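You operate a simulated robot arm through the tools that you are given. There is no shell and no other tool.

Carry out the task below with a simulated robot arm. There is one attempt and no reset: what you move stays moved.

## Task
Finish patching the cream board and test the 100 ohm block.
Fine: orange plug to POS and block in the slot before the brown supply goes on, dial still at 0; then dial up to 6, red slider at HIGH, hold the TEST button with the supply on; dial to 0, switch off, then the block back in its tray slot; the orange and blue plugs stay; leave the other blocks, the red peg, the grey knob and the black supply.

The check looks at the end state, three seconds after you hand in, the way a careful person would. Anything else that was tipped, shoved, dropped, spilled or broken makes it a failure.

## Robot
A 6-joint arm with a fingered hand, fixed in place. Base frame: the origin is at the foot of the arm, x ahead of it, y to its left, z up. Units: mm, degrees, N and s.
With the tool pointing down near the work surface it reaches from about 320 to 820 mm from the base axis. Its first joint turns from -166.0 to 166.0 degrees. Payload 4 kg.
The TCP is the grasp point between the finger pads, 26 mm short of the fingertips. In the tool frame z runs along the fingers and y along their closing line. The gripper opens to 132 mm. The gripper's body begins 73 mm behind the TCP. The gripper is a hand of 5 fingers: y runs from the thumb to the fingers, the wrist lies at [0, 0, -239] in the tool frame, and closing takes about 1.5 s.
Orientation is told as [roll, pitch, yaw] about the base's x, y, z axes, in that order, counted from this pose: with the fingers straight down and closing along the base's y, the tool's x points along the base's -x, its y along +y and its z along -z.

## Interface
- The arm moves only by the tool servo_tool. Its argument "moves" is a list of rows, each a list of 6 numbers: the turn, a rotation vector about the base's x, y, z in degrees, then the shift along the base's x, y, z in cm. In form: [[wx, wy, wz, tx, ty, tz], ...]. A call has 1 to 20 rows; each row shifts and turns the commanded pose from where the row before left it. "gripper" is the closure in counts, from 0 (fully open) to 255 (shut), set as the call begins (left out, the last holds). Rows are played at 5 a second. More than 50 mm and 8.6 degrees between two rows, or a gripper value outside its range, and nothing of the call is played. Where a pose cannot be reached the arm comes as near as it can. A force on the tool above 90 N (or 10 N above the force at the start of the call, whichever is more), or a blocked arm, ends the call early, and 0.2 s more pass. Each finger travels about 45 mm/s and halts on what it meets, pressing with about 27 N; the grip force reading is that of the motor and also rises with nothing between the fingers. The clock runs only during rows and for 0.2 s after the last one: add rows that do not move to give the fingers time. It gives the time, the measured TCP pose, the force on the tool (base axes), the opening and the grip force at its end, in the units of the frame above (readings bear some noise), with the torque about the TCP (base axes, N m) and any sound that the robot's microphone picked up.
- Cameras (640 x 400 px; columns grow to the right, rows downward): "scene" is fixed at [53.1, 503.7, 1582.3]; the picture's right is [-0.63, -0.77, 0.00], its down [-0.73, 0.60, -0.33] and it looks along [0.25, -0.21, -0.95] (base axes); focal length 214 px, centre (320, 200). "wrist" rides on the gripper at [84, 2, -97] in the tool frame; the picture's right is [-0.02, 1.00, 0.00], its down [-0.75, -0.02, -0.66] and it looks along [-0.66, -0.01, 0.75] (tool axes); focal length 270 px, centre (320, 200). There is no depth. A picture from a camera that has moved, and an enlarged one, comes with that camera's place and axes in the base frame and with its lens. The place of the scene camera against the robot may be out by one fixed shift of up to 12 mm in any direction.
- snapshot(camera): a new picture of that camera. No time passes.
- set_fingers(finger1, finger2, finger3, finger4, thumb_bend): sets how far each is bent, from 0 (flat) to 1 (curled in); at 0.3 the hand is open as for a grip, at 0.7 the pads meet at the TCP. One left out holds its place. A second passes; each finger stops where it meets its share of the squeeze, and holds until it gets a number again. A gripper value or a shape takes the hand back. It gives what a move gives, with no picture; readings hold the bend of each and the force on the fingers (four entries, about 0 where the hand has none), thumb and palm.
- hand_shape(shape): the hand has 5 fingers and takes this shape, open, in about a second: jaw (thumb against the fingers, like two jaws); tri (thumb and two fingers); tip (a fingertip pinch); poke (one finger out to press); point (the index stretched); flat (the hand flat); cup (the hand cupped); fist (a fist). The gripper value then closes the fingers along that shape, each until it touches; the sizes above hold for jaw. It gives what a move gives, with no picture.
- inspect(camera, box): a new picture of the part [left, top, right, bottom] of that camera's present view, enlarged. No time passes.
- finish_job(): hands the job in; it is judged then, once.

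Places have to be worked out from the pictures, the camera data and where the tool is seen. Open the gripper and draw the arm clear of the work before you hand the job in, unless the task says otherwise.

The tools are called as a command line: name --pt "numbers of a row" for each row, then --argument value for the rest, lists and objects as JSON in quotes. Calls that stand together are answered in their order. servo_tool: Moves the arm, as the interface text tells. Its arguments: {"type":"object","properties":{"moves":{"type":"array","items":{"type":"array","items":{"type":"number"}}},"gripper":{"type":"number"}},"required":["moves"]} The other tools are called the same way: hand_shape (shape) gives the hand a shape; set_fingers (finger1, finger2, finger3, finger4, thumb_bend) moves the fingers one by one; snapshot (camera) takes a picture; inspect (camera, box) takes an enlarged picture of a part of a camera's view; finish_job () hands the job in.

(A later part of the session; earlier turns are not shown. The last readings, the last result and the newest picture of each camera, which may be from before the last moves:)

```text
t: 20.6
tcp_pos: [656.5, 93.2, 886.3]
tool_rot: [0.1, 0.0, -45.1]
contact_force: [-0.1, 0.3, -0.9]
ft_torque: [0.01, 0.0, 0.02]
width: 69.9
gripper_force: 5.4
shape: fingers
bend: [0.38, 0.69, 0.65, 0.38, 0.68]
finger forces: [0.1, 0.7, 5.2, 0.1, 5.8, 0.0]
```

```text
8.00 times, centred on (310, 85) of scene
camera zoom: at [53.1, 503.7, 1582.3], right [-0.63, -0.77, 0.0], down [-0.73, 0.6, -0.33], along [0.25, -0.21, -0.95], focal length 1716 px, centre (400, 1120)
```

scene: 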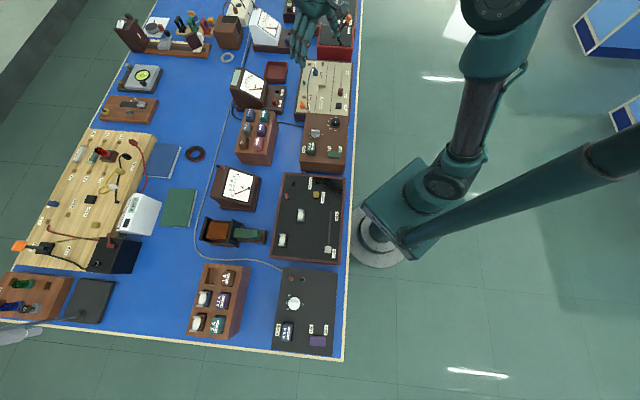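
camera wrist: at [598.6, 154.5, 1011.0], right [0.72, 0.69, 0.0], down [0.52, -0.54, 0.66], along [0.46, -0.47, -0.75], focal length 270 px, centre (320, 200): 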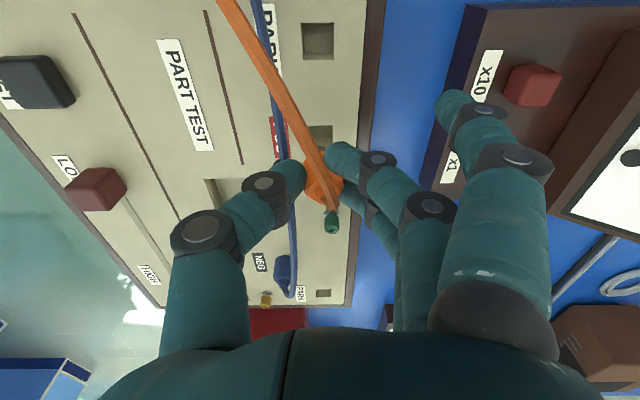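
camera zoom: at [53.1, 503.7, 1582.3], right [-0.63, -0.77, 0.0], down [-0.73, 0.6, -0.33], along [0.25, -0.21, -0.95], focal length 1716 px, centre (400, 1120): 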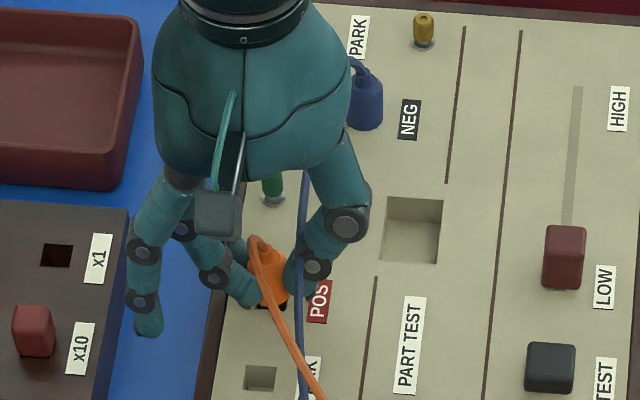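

The plug is in the hole. I'll press down another couple of millimetres to make sure it's seated.

servo_tool --pt "0 0 0 0 0 -0.1" --pt "0 0 0 0 0 -0.1" --pt "0 0 0 0 0 -0.1" --pt "0 0 0 0 0 0"

inspect --camera "wrist" --box '[240, 120, 400, 220]'

```text
t: 21.6
tcp_pos: [656.7, 93.6, 883.1]
tool_rot: [0.0, 0.1, -45.0]
contact_force: [-3.0, 1.0, 5.2]
ft_torque: [-0.02, -0.01, -0.02]
width: 69.9
gripper_force: 7.3
shape: fingers
bend: [0.38, 0.69, 0.66, 0.38, 0.68]
finger forces: [0.0, 1.0, 5.1, 0.1, 7.6, 0.0]
```

```text
4.00 times, centred on (320, 170) of wrist
camera zoom: at [598.3, 154.6, 980.3], right [0.72, 0.69, 0.0], down [0.52, -0.54, 0.66], along [0.46, -0.47, -0.75], focal length 1081 px, centre (320, 320)
```

zoom: 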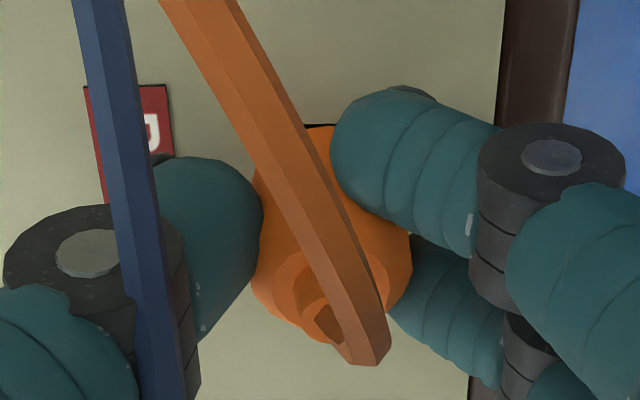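

Upward force of 5 N with z at 883 means it's seated. I'll open the fingers and lift away.

set_fingers --finger2 0.47 --finger3 0.47 --thumb_bend 0.47

servo_tool --pt "0 0 0 0 0 1.0" --pt "0 0 0 0 0 2.0" --pt "0 0 0 0 0 2.0" --pt "0 0 0 0 0 2.0" --pt "0 0 0 0 0 0"

snapshot --camera "wrist"

inspect --camera "wrist" --box '[240, 80, 400, 180]'

inspect --camera "scene" --box '[270, 60, 350, 110]'

```text
t: 22.6
tcp_pos: [656.5, 94.0, 883.1]
tool_rot: [0.1, 0.0, -45.1]
contact_force: [0.9, 1.0, 1.5]
ft_torque: [-0.04, 0.08, 0.01]
width: 97.5
gripper_force: 0.7
shape: fingers
bend: [0.38, 0.47, 0.47, 0.38, 0.47]
finger forces: [0.0, 0.0, 0.0, 0.0, 1.7, 0.0]
```

```text
t: 23.8
tcp_pos: [657.0, 93.2, 951.8]
tool_rot: [0.0, 0.0, -45.0]
contact_force: [0.5, -0.1, 0.1]
ft_torque: [-0.01, -0.03, -0.02]
width: 98.0
gripper_force: 0.1
shape: fingers
bend: [0.38, 0.47, 0.47, 0.38, 0.47]
finger forces: [0.0, 0.1, 0.0, 0.1, 0.0, 0.1]
```

```text
taken
camera wrist: at [598.1, 154.5, 1048.7], right [0.72, 0.69, 0.0], down [0.52, -0.54, 0.66], along [0.46, -0.47, -0.75], focal length 270 px, centre (320, 200)
```

wrist: 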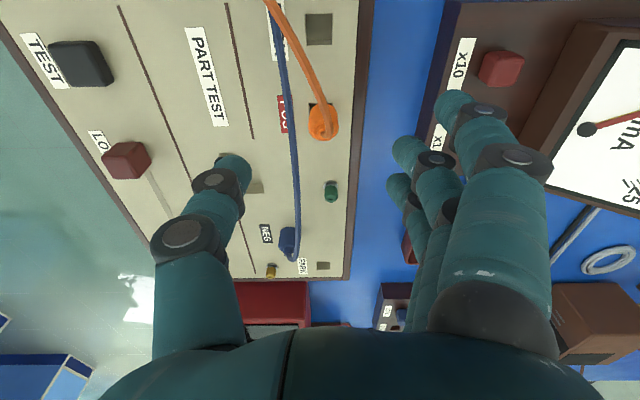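

```text
4.00 times, centred on (320, 130) of wrist
camera zoom: at [598.1, 154.5, 1048.7], right [0.72, 0.69, 0.0], down [0.52, -0.54, 0.66], along [0.46, -0.47, -0.75], focal length 1081 px, centre (320, 480)
```

zoom: 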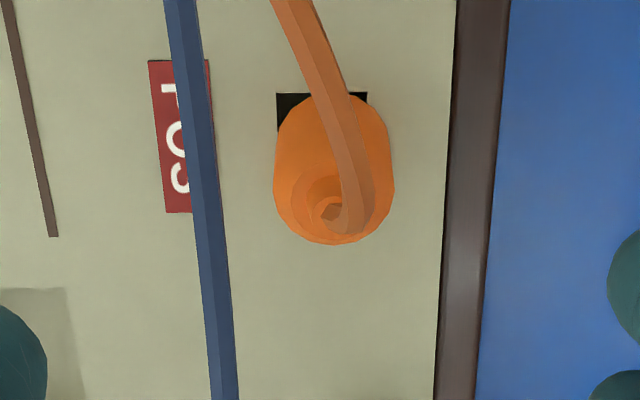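

```text
8.00 times, centred on (310, 85) of scene
camera zoom: at [53.1, 503.7, 1582.3], right [-0.63, -0.77, 0.0], down [-0.73, 0.6, -0.33], along [0.25, -0.21, -0.95], focal length 1716 px, centre (400, 1120)
```

zoom: 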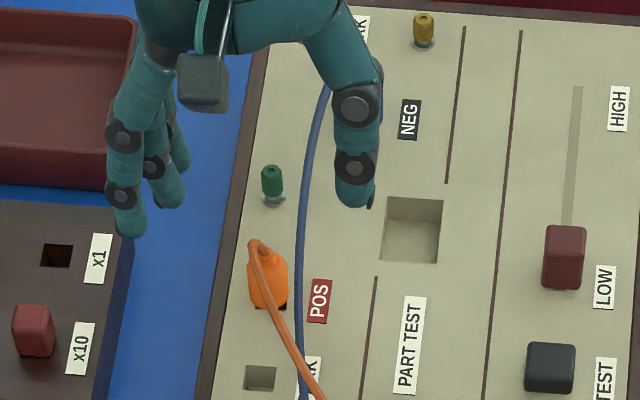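

The orange plug now sits in POS. Next I'll raise the hand and move over to look at the tray with the 100 ohm block.

servo_tool --pt "0 0 0 0 0 3" --pt "0 0 0 -1 0 3" --pt "0 0 0 -1.5 4 0" --pt "0 0 0 -1.5 4 0" --pt "0 0 0 -1.5 4 0" --pt "0 0 0 -1.5 4 0" --pt "0 0 0 -1.5 4 0" --pt "0 0 0 -1.5 4 0" --pt "0 0 0 0 0 0"

snapshot --camera "wrist"

inspect --camera "scene" --box '[220, 90, 300, 170]'

```text
t: 25.8
tcp_pos: [556.7, 334.7, 1014.5]
tool_rot: [0.0, 0.0, -45.0]
contact_force: [1.0, 0.1, -0.3]
ft_torque: [-0.02, -0.01, 0.01]
width: 98.2
gripper_force: 0.1
shape: fingers
bend: [0.38, 0.47, 0.47, 0.38, 0.47]
finger forces: [0.0, 0.1, 0.1, 0.0, 0.0, 0.1]
```

```text
taken
camera wrist: at [498.4, 395.4, 1111.0], right [0.72, 0.69, 0.0], down [0.52, -0.54, 0.66], along [0.46, -0.47, -0.75], focal length 270 px, centre (320, 200)
```

wrist: 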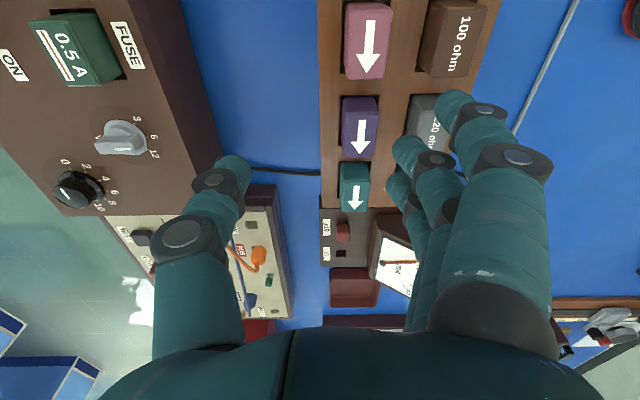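

```text
5.00 times, centred on (260, 130) of scene
camera zoom: at [53.1, 503.7, 1582.3], right [-0.63, -0.77, 0.0], down [-0.73, 0.6, -0.33], along [0.25, -0.21, -0.95], focal length 1072 px, centre (620, 550)
```

zoom: 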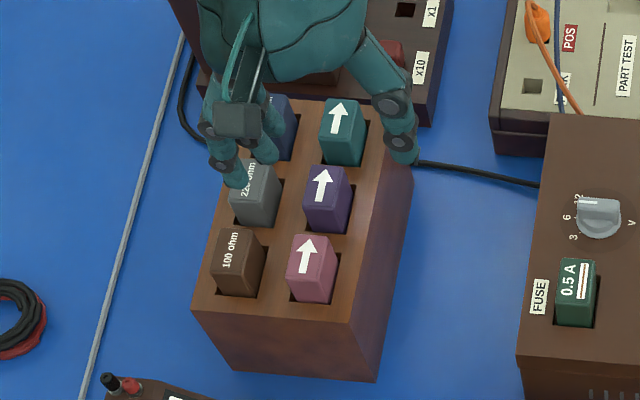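

The tray is aligned with the board axes and the 100 ohm block is at its near outer end. I'll shift so the block comes into the centre of view.

servo_tool --pt "0 0 0 -1.5 3.5 0" --pt "0 0 0 -1.5 3.5 0" --pt "0 0 0 0 0 0"

snapshot --camera "wrist"

inspect --camera "wrist" --box '[260, 40, 500, 190]'

```text
t: 26.6
tcp_pos: [526.8, 402.7, 1012.0]
tool_rot: [-0.1, 0.0, -45.0]
contact_force: [-0.2, 0.2, -0.2]
ft_torque: [0.02, 0.0, 0.03]
width: 98.1
gripper_force: 0.1
shape: fingers
bend: [0.38, 0.47, 0.47, 0.38, 0.47]
finger forces: [0.0, 0.0, 0.0, 0.0, 0.0, 0.0]
```

```text
taken
camera wrist: at [468.2, 464.5, 1108.7], right [0.72, 0.69, 0.0], down [0.52, -0.54, 0.66], along [0.46, -0.47, -0.75], focal length 270 px, centre (320, 200)
```

wrist: 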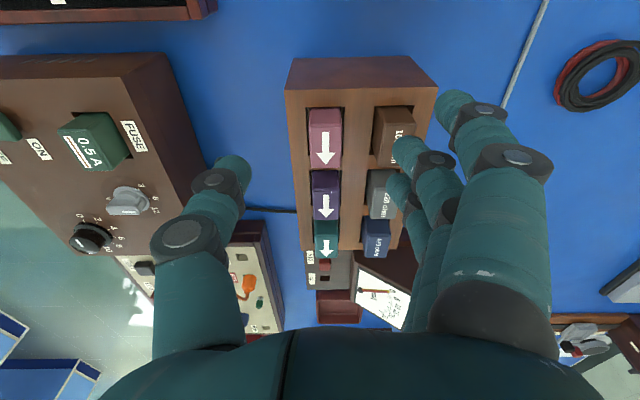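

```text
2.67 times, centred on (380, 115) of wrist
camera zoom: at [468.2, 464.5, 1108.7], right [0.72, 0.69, 0.0], down [0.52, -0.54, 0.66], along [0.46, -0.47, -0.75], focal length 721 px, centre (160, 427)
```

zoom: 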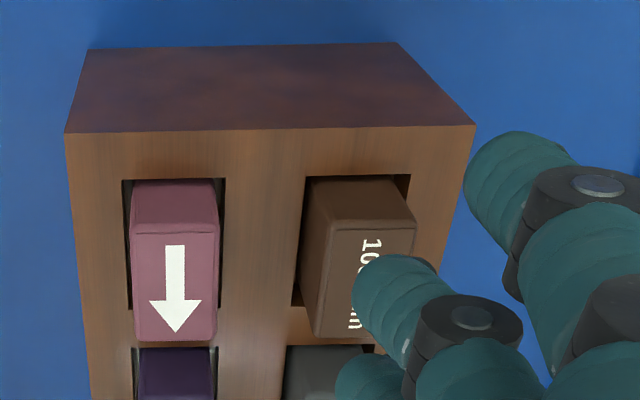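

The fingers partly hide the block, so I'll shift along the tray's outward direction to bring it between the thumb and fingers, then compare the two views.

servo_tool --pt "0 0 0 3.0 3.0 0" --pt "0 0 0 1.5 1.5 0" --pt "0 0 0 0 0 0"

snapshot --camera "wrist"

inspect --camera "wrist" --box '[220, 50, 420, 175]'

```text
t: 27.4
tcp_pos: [572.1, 449.4, 1011.9]
tool_rot: [0.0, -0.1, -45.1]
contact_force: [0.0, 0.2, 0.0]
ft_torque: [-0.03, 0.01, -0.01]
width: 97.9
gripper_force: 0.0
shape: fingers
bend: [0.38, 0.47, 0.47, 0.38, 0.47]
finger forces: [0.1, 0.0, 0.0, 0.0, 0.0, 0.1]
```

```text
taken
camera wrist: at [513.8, 509.4, 1109.8], right [0.72, 0.69, 0.0], down [0.52, -0.54, 0.66], along [0.46, -0.47, -0.75], focal length 270 px, centre (320, 200)
```

wrist: 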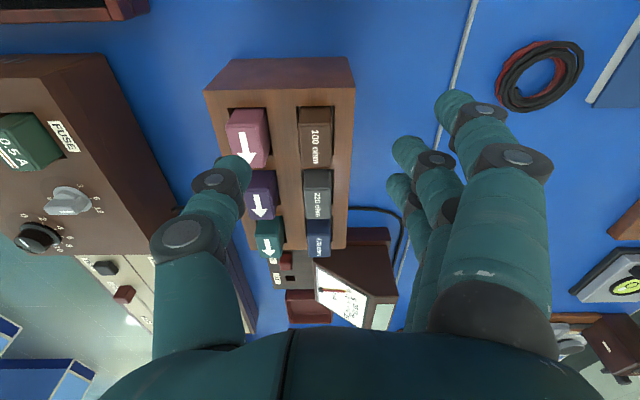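

```text
3.20 times, centred on (320, 112) of wrist
camera zoom: at [513.8, 509.4, 1109.8], right [0.72, 0.69, 0.0], down [0.52, -0.54, 0.66], along [0.46, -0.47, -0.75], focal length 865 px, centre (320, 480)
```

zoom: 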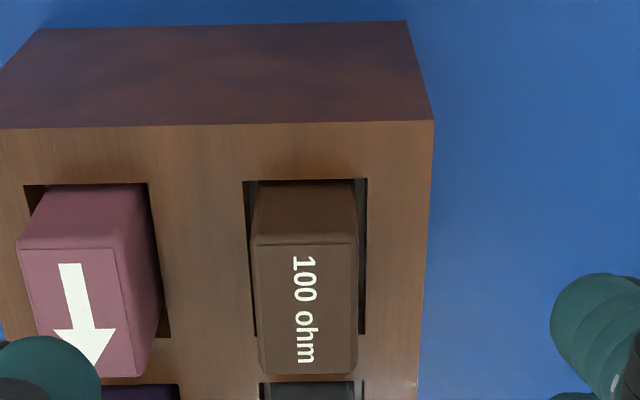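

Stereo gives the 100 ohm block's top at z≈916, centre about (590, 425), 24×37 mm, with the tray top at z≈894. Both slots have the same orientation, so this is a pure translation. I'll move above the block.

servo_tool --pt "0 0 0 0.9 -1.2 -1.0" --pt "0 0 0 0.9 -1.2 -1.0" --pt "0 0 0 0 0 -1.5" --pt "0 0 0 0 0 -1.5" --pt "0 0 0 0 0 0"

snapshot --camera "wrist"

inspect --camera "wrist" --box '[200, 80, 440, 230]'

inspect --camera "scene" --box '[220, 100, 300, 150]'

```text
t: 28.6
tcp_pos: [590.4, 423.5, 963.4]
tool_rot: [0.0, 0.1, -44.9]
contact_force: [-0.2, 0.5, 0.0]
ft_torque: [0.01, 0.01, 0.01]
width: 97.9
gripper_force: 0.0
shape: fingers
bend: [0.38, 0.47, 0.47, 0.38, 0.47]
finger forces: [0.0, 0.1, 0.1, 0.1, 0.0, 0.0]
```

```text
taken
camera wrist: at [532.2, 484.8, 1060.0], right [0.72, 0.69, 0.0], down [0.52, -0.54, 0.66], along [0.46, -0.47, -0.75], focal length 270 px, centre (320, 200)
```

wrist: 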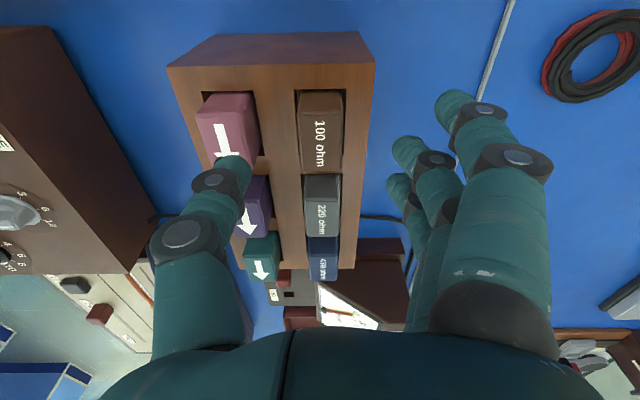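

```text
2.67 times, centred on (320, 155) of wrist
camera zoom: at [532.2, 484.8, 1060.0], right [0.72, 0.69, 0.0], down [0.52, -0.54, 0.66], along [0.46, -0.47, -0.75], focal length 721 px, centre (320, 320)
```

zoom: 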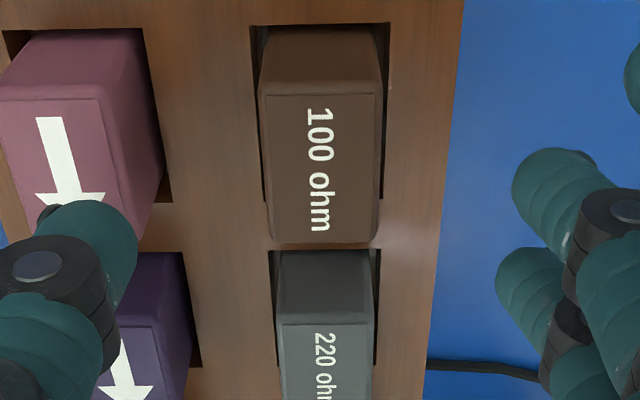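

```text
8.00 times, centred on (260, 125) of scene
camera zoom: at [53.1, 503.7, 1582.3], right [-0.63, -0.77, 0.0], down [-0.73, 0.6, -0.33], along [0.25, -0.21, -0.95], focal length 1716 px, centre (800, 800)
```

zoom: 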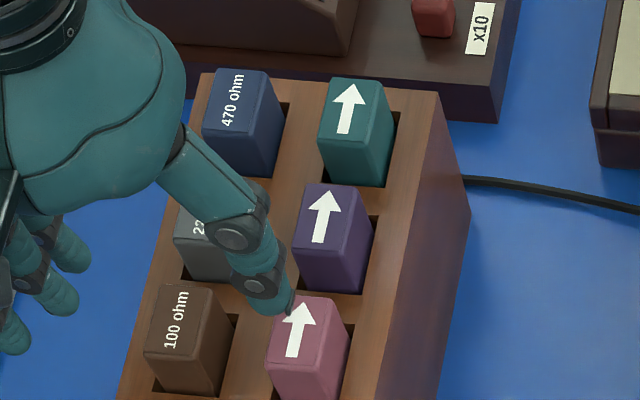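

The refined block centre is (590, 425.5), which is right under the TCP, and the thumb has about 8 mm to spare in the gap to the pink block. I'll descend.

servo_tool --pt "0 0 0 0 0 -1.0" --pt "0 0 0 0 0 -1.0" --pt "0 0 0 0 0 -0.8" --pt "0 0 0 0 0 0"

snapshot --camera "wrist"

inspect --camera "scene" --box '[220, 100, 300, 150]'

```text
t: 29.4
tcp_pos: [593.3, 427.3, 953.6]
tool_rot: [1.5, -0.2, -44.9]
contact_force: [0.2, 0.7, 14.8]
ft_torque: [-0.63, 0.69, -0.03]
width: 102.9
gripper_force: 7.5
shape: fingers
bend: [0.38, 0.47, 0.47, 0.38, 0.46]
finger forces: [0.0, 0.1, 0.0, 0.1, 15.4, 0.1]
stopped in row 3: the force on the tool passed its limit at 103 N (the readings are from after the stop); the commanded pose is now the measured one
```

```text
taken
camera wrist: at [532.9, 486.4, 1049.6], right [0.72, 0.69, 0.03], down [0.51, -0.55, 0.66], along [0.47, -0.46, -0.75], focal length 270 px, centre (320, 200)
```

wrist: 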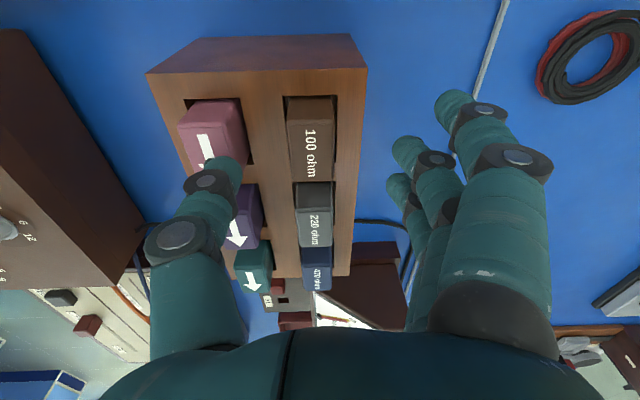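

```text
8.00 times, centred on (260, 125) of scene
camera zoom: at [53.1, 503.7, 1582.3], right [-0.63, -0.77, 0.0], down [-0.73, 0.6, -0.33], along [0.25, -0.21, -0.95], focal length 1716 px, centre (800, 800)
```

zoom: 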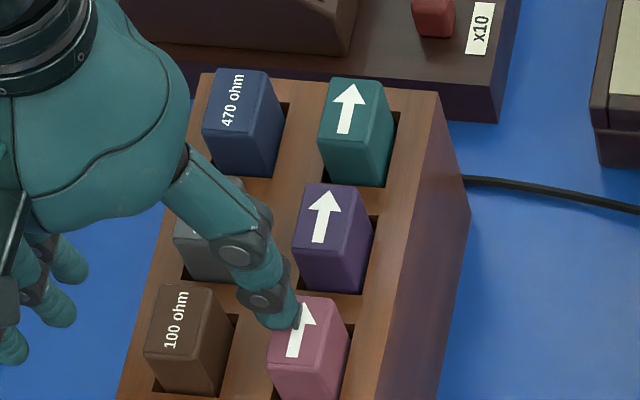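

The thumb came down on top of the pink block: at bend 0.47 the tips sit about ±43 mm out, wider than the width reading suggested. I'll lift, undo the 1.5° tilt and check that the pink block hasn't moved.

servo_tool --pt "0 0 0 0 0 1.5" --pt "0 0 0 0 0 1.5" --pt "-1.5 0.2 -0.1 -0.3 -0.2 0" --pt "0 0 0 0 0 0"

set_fingers --finger1 0.42 --finger2 0.57 --finger3 0.57 --finger4 0.42 --thumb_bend 0.57

snapshot --camera "wrist"

inspect --camera "wrist" --box '[200, 80, 440, 230]'

inspect --camera "scene" --box '[220, 100, 300, 150]'

```text
t: 30.4
tcp_pos: [590.5, 424.1, 982.1]
tool_rot: [0.2, -1.1, -45.0]
contact_force: [0.4, -0.6, -0.5]
ft_torque: [-0.01, 0.0, 0.0]
width: 98.9
gripper_force: 0.2
shape: fingers
bend: [0.38, 0.47, 0.47, 0.38, 0.47]
finger forces: [0.0, 0.1, 0.0, 0.0, 0.0, 0.1]
```

```text
t: 31.4
tcp_pos: [591.0, 425.7, 980.9]
tool_rot: [0.0, -1.1, -45.1]
contact_force: [-0.9, 0.6, -0.1]
ft_torque: [0.0, -0.02, 0.0]
width: 79.0
gripper_force: 0.1
shape: fingers
bend: [0.42, 0.56, 0.56, 0.42, 0.56]
finger forces: [0.1, 0.1, 0.1, 0.1, 0.0, 0.0]
```

```text
taken
camera wrist: at [530.4, 486.9, 1076.8], right [0.72, 0.69, 0.0], down [0.51, -0.54, 0.67], along [0.47, -0.48, -0.74], focal length 270 px, centre (320, 200)
```

wrist: 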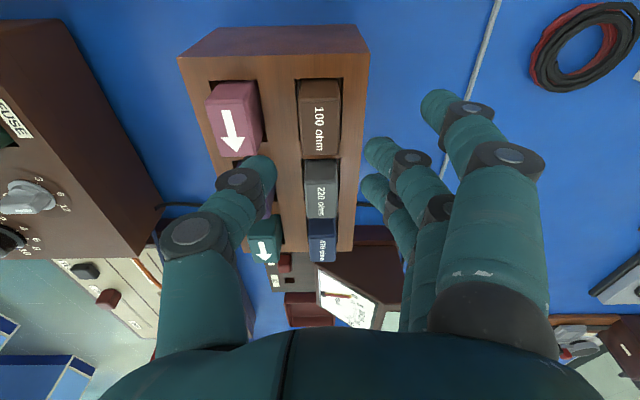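

```text
2.67 times, centred on (320, 155) of wrist
camera zoom: at [530.4, 486.9, 1076.8], right [0.72, 0.69, 0.0], down [0.51, -0.54, 0.67], along [0.47, -0.48, -0.74], focal length 721 px, centre (320, 320)
```

zoom: 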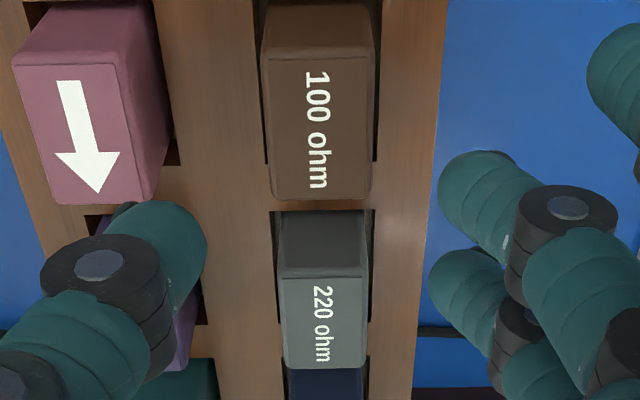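

```text
8.00 times, centred on (260, 125) of scene
camera zoom: at [53.1, 503.7, 1582.3], right [-0.63, -0.77, 0.0], down [-0.73, 0.6, -0.33], along [0.25, -0.21, -0.95], focal length 1716 px, centre (800, 800)
```

zoom: 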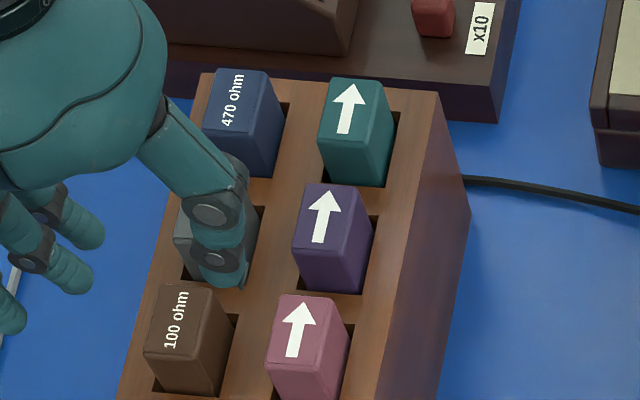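

The pink block looks unmoved. Tips at bend 0.56 now sit about ±24 mm from centre; I'll take out the leftover 1.1° tilt and tuck the thumb closer (0.60) so it fits in the gap with room to spare.

servo_tool --pt "0.78 0.78 0 0 0 0" --pt "0 0 0 0 0 0"

set_fingers --thumb_bend 0.605

snapshot --camera "wrist"

inspect --camera "wrist" --box '[200, 80, 440, 230]'

```text
t: 32.0
tcp_pos: [590.4, 423.5, 981.3]
tool_rot: [0.0, 0.0, -45.1]
contact_force: [-0.6, 0.2, 0.0]
ft_torque: [0.02, -0.01, 0.02]
width: 79.0
gripper_force: 0.0
shape: fingers
bend: [0.42, 0.56, 0.56, 0.42, 0.56]
finger forces: [0.0, 0.0, 0.1, 0.0, 0.0, 0.1]
```

```text
t: 33.0
tcp_pos: [591.3, 425.7, 981.2]
tool_rot: [0.1, 0.0, -45.1]
contact_force: [-0.9, 0.3, 0.3]
ft_torque: [0.04, -0.03, -0.02]
width: 72.8
gripper_force: 0.0
shape: fingers
bend: [0.42, 0.56, 0.56, 0.42, 0.6]
finger forces: [0.0, 0.0, 0.0, 0.1, 0.1, 0.1]
```

```text
taken
camera wrist: at [531.9, 485.7, 1078.4], right [0.72, 0.69, 0.0], down [0.52, -0.54, 0.66], along [0.46, -0.47, -0.75], focal length 270 px, centre (320, 200)
```

wrist: 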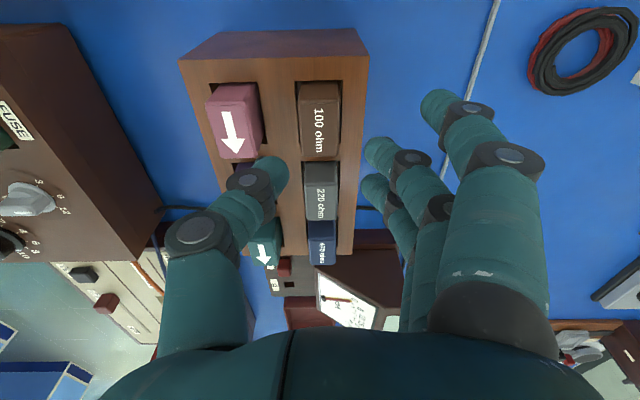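

```text
2.67 times, centred on (320, 155) of wrist
camera zoom: at [531.9, 485.7, 1078.4], right [0.72, 0.69, 0.0], down [0.52, -0.54, 0.66], along [0.46, -0.47, -0.75], focal length 721 px, centre (320, 320)
```

zoom: 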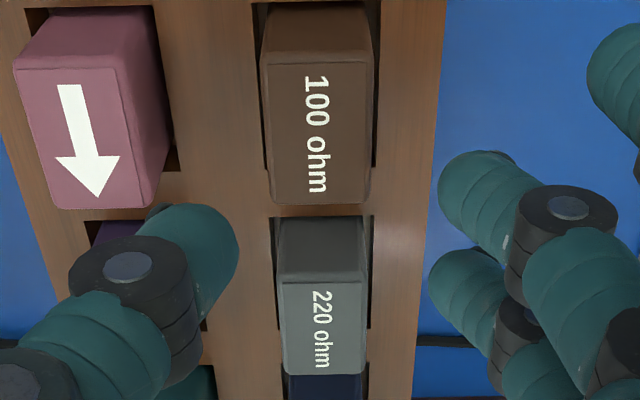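

The thumb's inner face is now about 4 mm from the block line, and its outer side clears the pink block's edge. I'll go down in small steps, checking forces.

servo_tool --pt "0 0 0 0.07 0.07 -1.0" --pt "0 0 0 0 0 -1.0" --pt "0 0 0 0 0 -0.5" --pt "0 0 0 0 0 0"

snapshot --camera "wrist"

inspect --camera "wrist" --box '[200, 100, 400, 225]'

inspect --camera "scene" --box '[230, 110, 290, 150]'

```text
t: 34.0
tcp_pos: [591.2, 426.7, 957.7]
tool_rot: [0.1, 0.0, -45.1]
contact_force: [-1.1, -0.6, 0.4]
ft_torque: [-0.02, 0.0, 0.04]
width: 73.0
gripper_force: 0.1
shape: fingers
bend: [0.42, 0.56, 0.56, 0.42, 0.6]
finger forces: [0.0, 0.0, 0.1, 0.1, 0.0, 0.0]
```

```text
taken
camera wrist: at [532.2, 486.8, 1053.8], right [0.72, 0.69, 0.0], down [0.52, -0.54, 0.66], along [0.46, -0.47, -0.75], focal length 270 px, centre (320, 200)
```

wrist: 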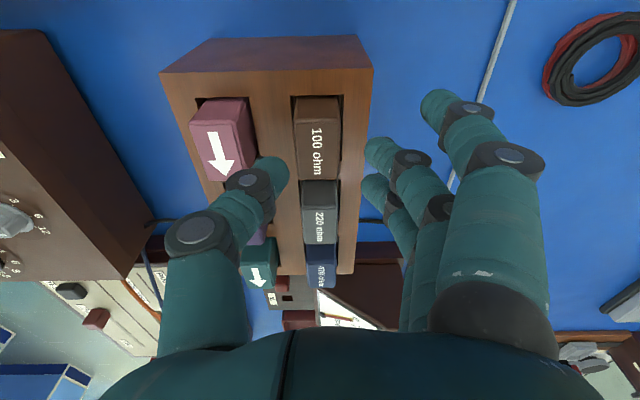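

```text
3.20 times, centred on (300, 162) of wrist
camera zoom: at [532.2, 486.8, 1053.8], right [0.72, 0.69, 0.0], down [0.52, -0.54, 0.66], along [0.46, -0.47, -0.75], focal length 865 px, centre (384, 320)
```

zoom: 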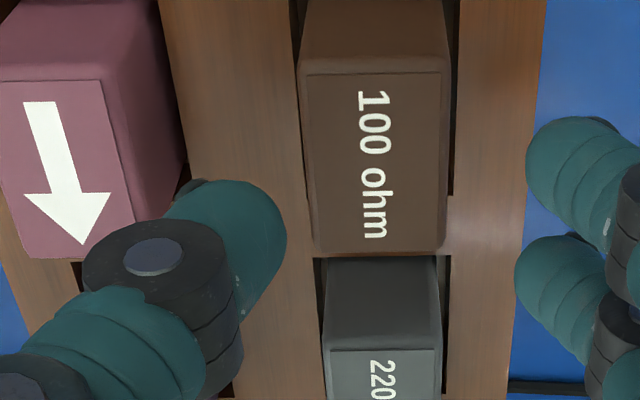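

```text
10.00 times, centred on (260, 130) of scene
camera zoom: at [53.1, 503.7, 1582.3], right [-0.63, -0.77, 0.0], down [-0.73, 0.6, -0.33], along [0.25, -0.21, -0.95], focal length 2145 px, centre (920, 900)
```

zoom: 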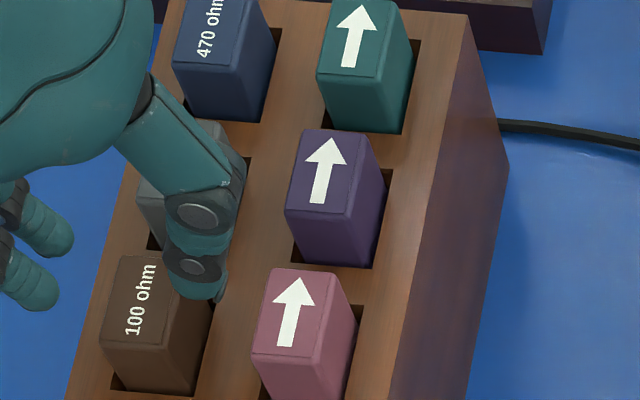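

The thumb lies cleanly between the two blocks. Descending another 14 mm.

servo_tool --pt "0 0 0 0 0 -0.5" --pt "0 0 0 0 0 -0.5" --pt "0 0 0 0 0 -0.4" --pt "0 0 0 0 0 0"

inspect --camera "wrist" --box '[200, 100, 400, 225]'

inspect --camera "scene" --box '[230, 110, 290, 150]'

```text
t: 35.0
tcp_pos: [591.4, 425.5, 941.8]
tool_rot: [0.1, 0.0, -45.1]
contact_force: [0.6, -0.6, 0.7]
ft_torque: [0.0, -0.01, 0.0]
width: 72.8
gripper_force: 0.0
shape: fingers
bend: [0.42, 0.56, 0.56, 0.42, 0.6]
finger forces: [0.0, 0.0, 0.1, 0.1, 0.0, 0.0]
```

```text
3.20 times, centred on (300, 162) of wrist
camera zoom: at [532.4, 486.8, 1038.7], right [0.72, 0.69, 0.0], down [0.52, -0.54, 0.66], along [0.46, -0.47, -0.75], focal length 865 px, centre (384, 320)
```

zoom: 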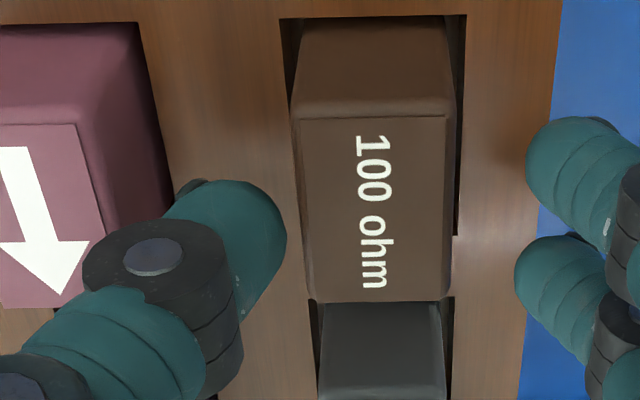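

```text
10.00 times, centred on (260, 130) of scene
camera zoom: at [53.1, 503.7, 1582.3], right [-0.63, -0.77, 0.0], down [-0.73, 0.6, -0.33], along [0.25, -0.21, -0.95], focal length 2145 px, centre (920, 900)
```

zoom: 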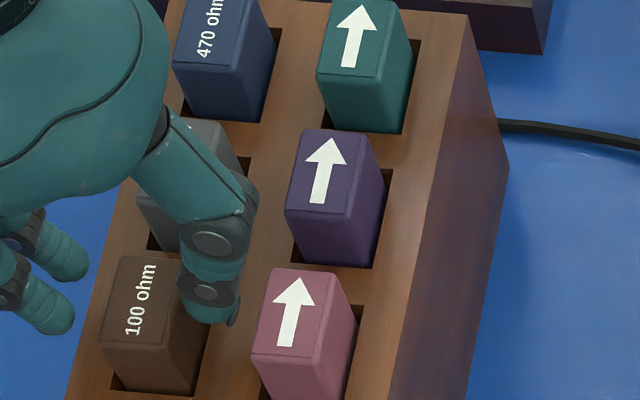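

Still free of contact. I'll go down the last 10 mm in small steps.

servo_tool --pt "0 0 0 0 0 -0.3" --pt "0 0 0 0 0 -0.3" --pt "0 0 0 0 0 -0.3" --pt "0 0 0 0 0 -0.2" --pt "0 0 0 0 0 0"

inspect --camera "wrist" --box '[200, 100, 400, 225]'

inspect --camera "scene" --box '[230, 110, 290, 150]'

```text
t: 36.2
tcp_pos: [591.1, 423.6, 930.2]
tool_rot: [0.1, 0.1, -45.1]
contact_force: [0.2, -0.2, -0.1]
ft_torque: [0.01, 0.01, 0.01]
width: 73.1
gripper_force: 0.0
shape: fingers
bend: [0.42, 0.56, 0.56, 0.42, 0.6]
finger forces: [0.1, 0.1, 0.0, 0.0, 0.1, 0.1]
```

```text
3.20 times, centred on (300, 162) of wrist
camera zoom: at [532.3, 485.4, 1027.4], right [0.72, 0.69, 0.0], down [0.52, -0.54, 0.66], along [0.46, -0.47, -0.75], focal length 865 px, centre (384, 320)
```

zoom: 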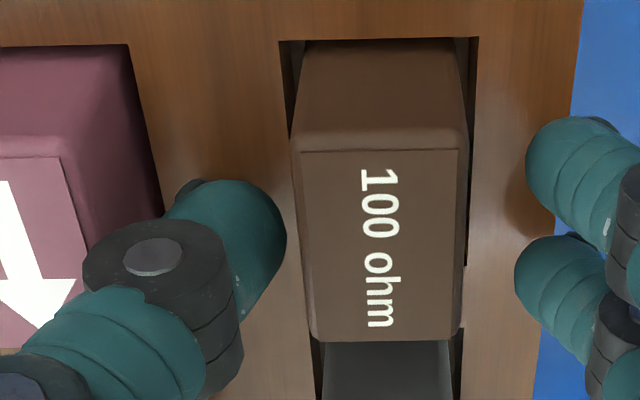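

```text
10.00 times, centred on (260, 130) of scene
camera zoom: at [53.1, 503.7, 1582.3], right [-0.63, -0.77, 0.0], down [-0.73, 0.6, -0.33], along [0.25, -0.21, -0.95], focal length 2145 px, centre (920, 900)
```

zoom: 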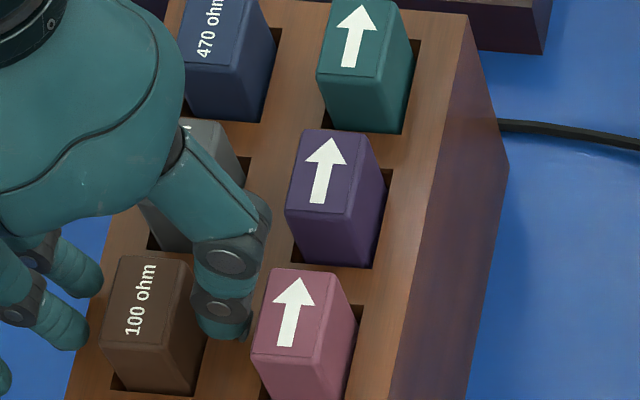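

The tips are close to the tray top. I'll try 3 mm more, then close on the block.

servo_tool --pt "0 0 0 0 0 -0.15" --pt "0 0 0 0 0 -0.15" --pt "0 0 0 0 0 0"

set_fingers --finger2 0.75 --finger3 0.75 --thumb_bend 0.75

inspect --camera "wrist" --box '[200, 80, 440, 230]'

inspect --camera "scene" --box '[230, 110, 290, 150]'

```text
t: 37.0
tcp_pos: [591.8, 424.6, 927.9]
tool_rot: [0.2, 0.0, -45.1]
contact_force: [0.3, -0.6, -0.6]
ft_torque: [-0.04, 0.03, 0.02]
width: 72.8
gripper_force: 0.1
shape: fingers
bend: [0.42, 0.56, 0.56, 0.42, 0.6]
finger forces: [0.0, 0.0, 0.1, 0.0, 0.1, 0.0]
```

```text
t: 38.0
tcp_pos: [592.1, 424.8, 928.9]
tool_rot: [0.1, -0.1, -45.2]
contact_force: [0.0, 0.7, 0.8]
ft_torque: [0.0, -0.05, 0.0]
width: 65.2
gripper_force: 15.2
shape: fingers
bend: [0.42, 0.62, 0.63, 0.42, 0.68]
finger forces: [0.0, 7.5, 7.5, 0.1, 14.9, 0.0]
```

```text
2.67 times, centred on (320, 155) of wrist
camera zoom: at [532.4, 485.6, 1024.9], right [0.72, 0.69, 0.0], down [0.52, -0.54, 0.66], along [0.46, -0.47, -0.75], focal length 721 px, centre (320, 320)
```

zoom: 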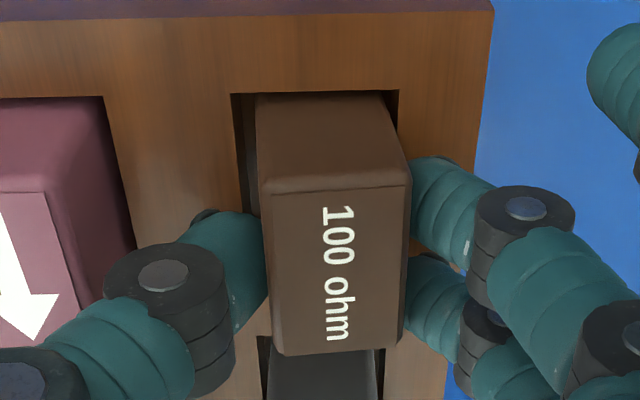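

```text
10.00 times, centred on (260, 130) of scene
camera zoom: at [53.1, 503.7, 1582.3], right [-0.63, -0.77, 0.0], down [-0.73, 0.6, -0.33], along [0.25, -0.21, -0.95], focal length 2145 px, centre (920, 900)
```

zoom: 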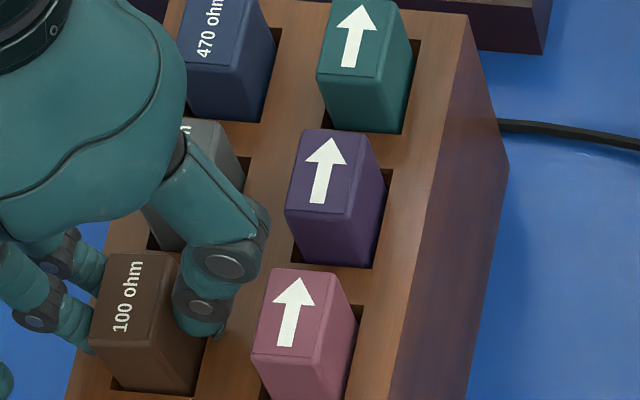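

The block is firmly held (7.5 + 7.5 against 15 N). The grip pose in the tray is TCP ≈ (591.8, 424.7, 928). I'll lift it straight up.

servo_tool --pt "0 0 0 0 0 0.5" --pt "0 0 0 0 0 0.7" --pt "0 0 0 0 0 1.0" --pt "0 0 0 0 0 1.5" --pt "0 0 0 0 0 1.5" --pt "0 0 0 0 0 1.5" --pt "0 0 0 0 0 1.5" --pt "0 0 0 0 0 0"

snapshot --camera "wrist"

inspect --camera "scene" --box '[220, 90, 300, 140]'

```text
t: 39.8
tcp_pos: [591.4, 426.0, 1009.7]
tool_rot: [0.0, 0.1, -45.1]
contact_force: [-0.2, -0.8, -0.3]
ft_torque: [0.04, -0.02, 0.01]
width: 65.5
gripper_force: 14.6
shape: fingers
bend: [0.42, 0.62, 0.63, 0.42, 0.68]
finger forces: [0.1, 7.5, 7.5, 0.1, 15.0, 0.0]
```

```text
taken
camera wrist: at [533.1, 486.4, 1107.6], right [0.72, 0.69, 0.0], down [0.52, -0.54, 0.66], along [0.46, -0.47, -0.75], focal length 270 px, centre (320, 200)
```

wrist: 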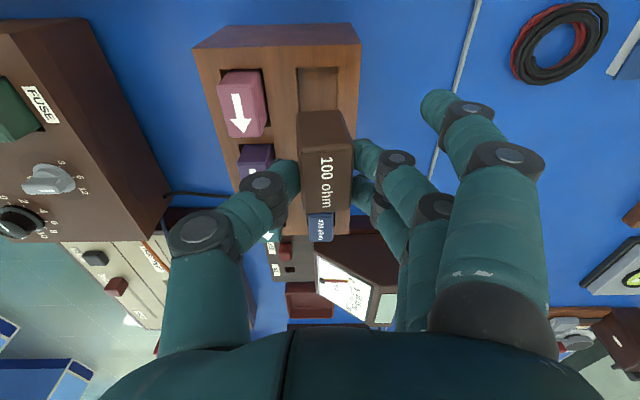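

```text
8.00 times, centred on (260, 115) of scene
camera zoom: at [53.1, 503.7, 1582.3], right [-0.63, -0.77, 0.0], down [-0.73, 0.6, -0.33], along [0.25, -0.21, -0.95], focal length 1716 px, centre (800, 880)
```

zoom: 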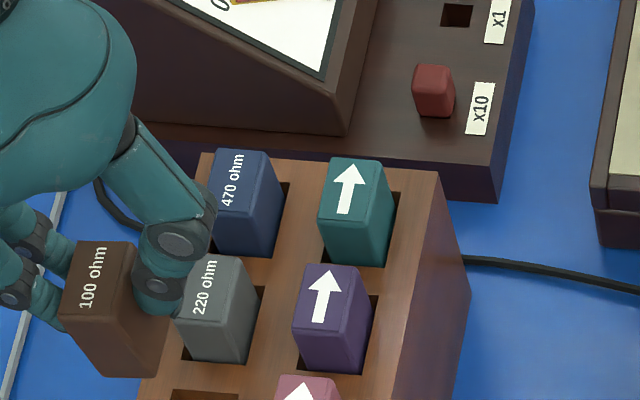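

inspect --camera "wrist" --box '[240, 60, 400, 250]'

```text
2.11 times, centred on (320, 155) of wrist
camera zoom: at [533.1, 486.4, 1107.6], right [0.72, 0.69, 0.0], down [0.52, -0.54, 0.66], along [0.46, -0.47, -0.75], focal length 569 px, centre (320, 295)
```

zoom: 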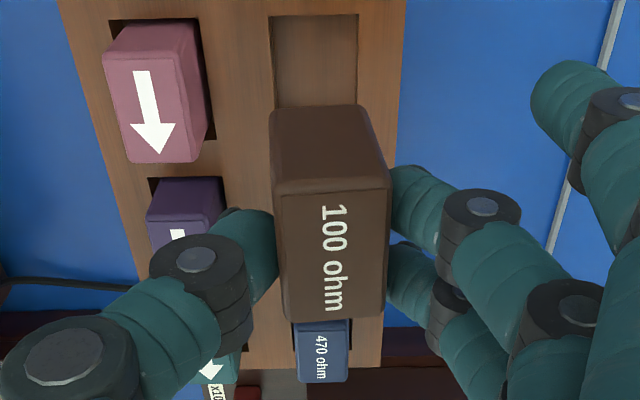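

The block is out, leaning about 5–6° towards the fingers in the grip, and it's about 42 mm tall. I'll tilt the hand to bring it upright and carry it over to the PART TEST slot at this height.

servo_tool --pt "1.95 -1.95 0 0 0 0.5" --pt "1.95 -1.95 0 0 0 0.5" --pt "0 0 0 0.48 -3.86 0" --pt "0 0 0 0.48 -3.86 0" --pt "0 0 0 0.48 -3.86 0" --pt "0 0 0 0.48 -3.86 0" --pt "0 0 0 0.48 -3.86 0" --pt "0 0 0 0.48 -3.86 0" --pt "0 0 0 0.48 -3.86 0" --pt "0 0 0 0.48 -3.86 0" --pt "0 0 0 0.48 -3.86 0" --pt "0 0 0 0.48 -3.86 0" --pt "0 0 0 0.42 -3.9 0" --pt "0 0 0 0 0 0"

snapshot --camera "wrist"

inspect --camera "wrist" --box '[220, 60, 460, 210]'

inspect --camera "scene" --box '[260, 50, 380, 125]'

```text
t: 42.8
tcp_pos: [644.7, -0.8, 1019.1]
tool_rot: [5.6, 0.0, -45.1]
contact_force: [-1.6, 0.0, -0.1]
ft_torque: [0.0, -0.01, -0.02]
width: 65.2
gripper_force: 15.0
shape: fingers
bend: [0.42, 0.63, 0.63, 0.42, 0.68]
finger forces: [0.0, 7.5, 7.5, 0.0, 15.0, 0.1]
```

```text
taken
camera wrist: at [579.5, 53.1, 1115.7], right [0.72, 0.69, 0.1], down [0.48, -0.59, 0.65], along [0.51, -0.42, -0.75], focal length 270 px, centre (320, 200)
```

wrist: 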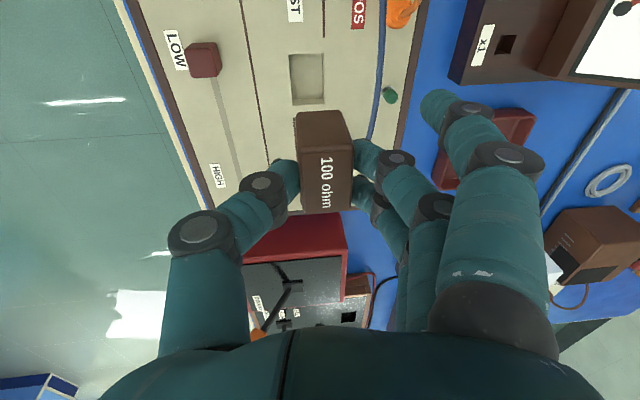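

```text
2.67 times, centred on (340, 135) of wrist
camera zoom: at [579.5, 53.1, 1115.7], right [0.72, 0.69, 0.1], down [0.48, -0.59, 0.65], along [0.51, -0.42, -0.75], focal length 721 px, centre (267, 373)
```

zoom: 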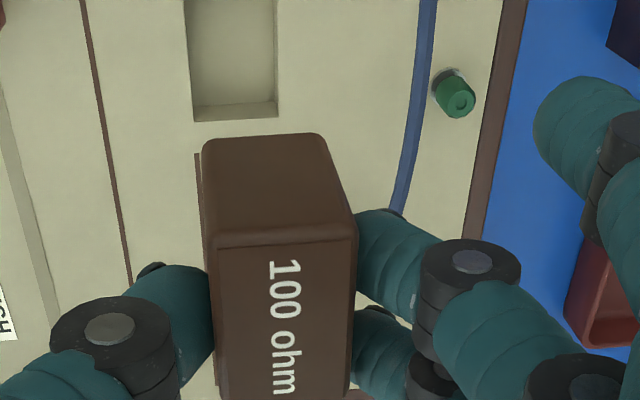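

```text
5.33 times, centred on (320, 88) of scene
camera zoom: at [53.1, 503.7, 1582.3], right [-0.63, -0.77, 0.0], down [-0.73, 0.6, -0.33], along [0.25, -0.21, -0.95], focal length 1144 px, centre (320, 800)
```

zoom: 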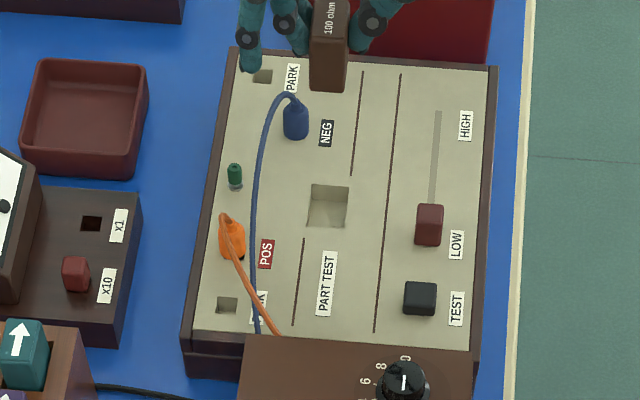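

The block now hangs upright, with its centre at (647, 3) against the slot centre at (647, 3.3), so it's well aligned. I'll descend towards the slot.

servo_tool --pt "0 0 0 0 0 -2.0" --pt "0 0 0 0 0 -2.0" --pt "0 0 0 0 0 -2.0" --pt "0 0 0 0 0 -2.0" --pt "0 0 0 0 0 -1.5" --pt "0 0 0 0 0 0"

snapshot --camera "wrist"

inspect --camera "wrist" --box '[220, 60, 460, 210]'

inspect --camera "scene" --box '[280, 50, 360, 100]'

```text
t: 44.2
tcp_pos: [644.0, 0.7, 924.1]
tool_rot: [5.6, 0.0, -45.1]
contact_force: [-0.4, 0.1, -0.6]
ft_torque: [0.01, 0.02, 0.01]
width: 65.1
gripper_force: 14.9
shape: fingers
bend: [0.42, 0.63, 0.63, 0.42, 0.68]
finger forces: [0.0, 7.4, 7.5, 0.1, 14.9, 0.0]
```

```text
taken
camera wrist: at [578.0, 54.1, 1021.3], right [0.72, 0.69, 0.1], down [0.47, -0.59, 0.65], along [0.51, -0.42, -0.75], focal length 270 px, centre (320, 200)
```

wrist: 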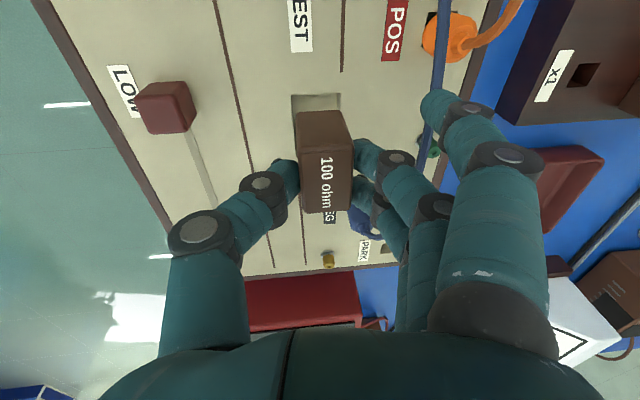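

```text
2.67 times, centred on (340, 135) of wrist
camera zoom: at [578.0, 54.1, 1021.3], right [0.72, 0.69, 0.1], down [0.47, -0.59, 0.65], along [0.51, -0.42, -0.75], focal length 721 px, centre (267, 373)
```

zoom: 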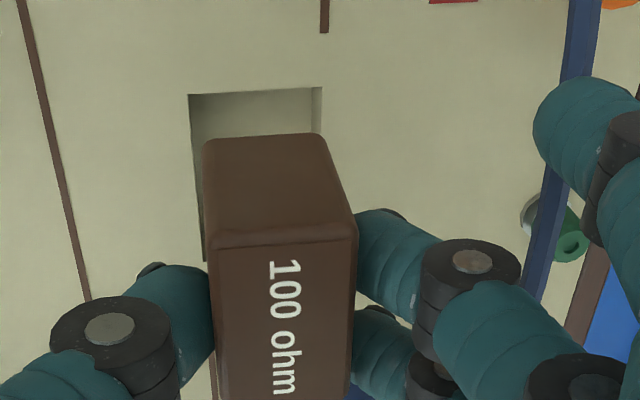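

```text
8.00 times, centred on (320, 75) of scene
camera zoom: at [53.1, 503.7, 1582.3], right [-0.63, -0.77, 0.0], down [-0.73, 0.6, -0.33], along [0.25, -0.21, -0.95], focal length 1716 px, centre (320, 1200)
```

zoom: 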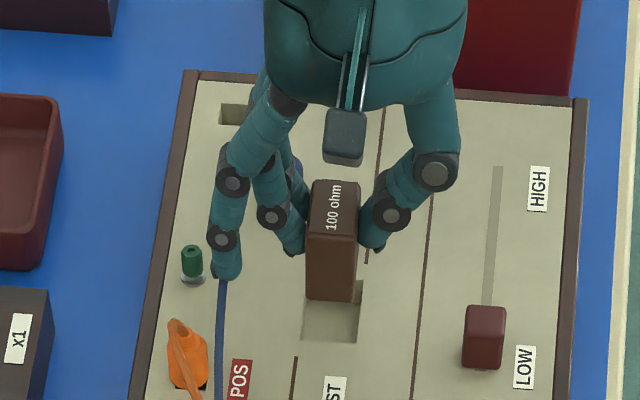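

The block is within about 1.5 mm of centre over the slot. I'll nudge it 1 mm along the board and lower it to just above the surface.

servo_tool --pt "0 0 0 0.12 -0.02 -0.6" --pt "0 0 0 0 0 -0.6" --pt "0 0 0 0 0 -0.6" --pt "0 0 0 0 0 0"

inspect --camera "wrist" --box '[220, 60, 460, 210]'

inspect --camera "scene" --box '[280, 50, 360, 100]'

```text
t: 45.2
tcp_pos: [643.9, 0.7, 906.4]
tool_rot: [5.6, 0.0, -45.1]
contact_force: [0.9, 0.5, -0.3]
ft_torque: [-0.02, 0.01, -0.02]
width: 65.3
gripper_force: 14.5
shape: fingers
bend: [0.42, 0.63, 0.63, 0.42, 0.68]
finger forces: [0.0, 7.4, 7.5, 0.0, 14.9, 0.1]
```

```text
2.67 times, centred on (340, 135) of wrist
camera zoom: at [579.0, 54.6, 1003.3], right [0.72, 0.69, 0.1], down [0.48, -0.59, 0.65], along [0.51, -0.42, -0.75], focal length 721 px, centre (267, 373)
```

zoom: 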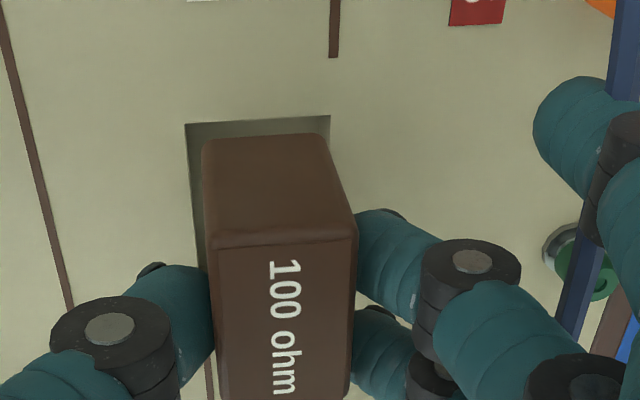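

```text
8.00 times, centred on (320, 75) of scene
camera zoom: at [53.1, 503.7, 1582.3], right [-0.63, -0.77, 0.0], down [-0.73, 0.6, -0.33], along [0.25, -0.21, -0.95], focal length 1716 px, centre (320, 1200)
```

zoom: 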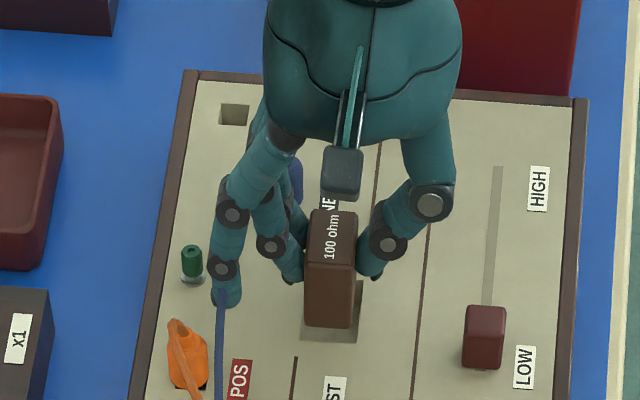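

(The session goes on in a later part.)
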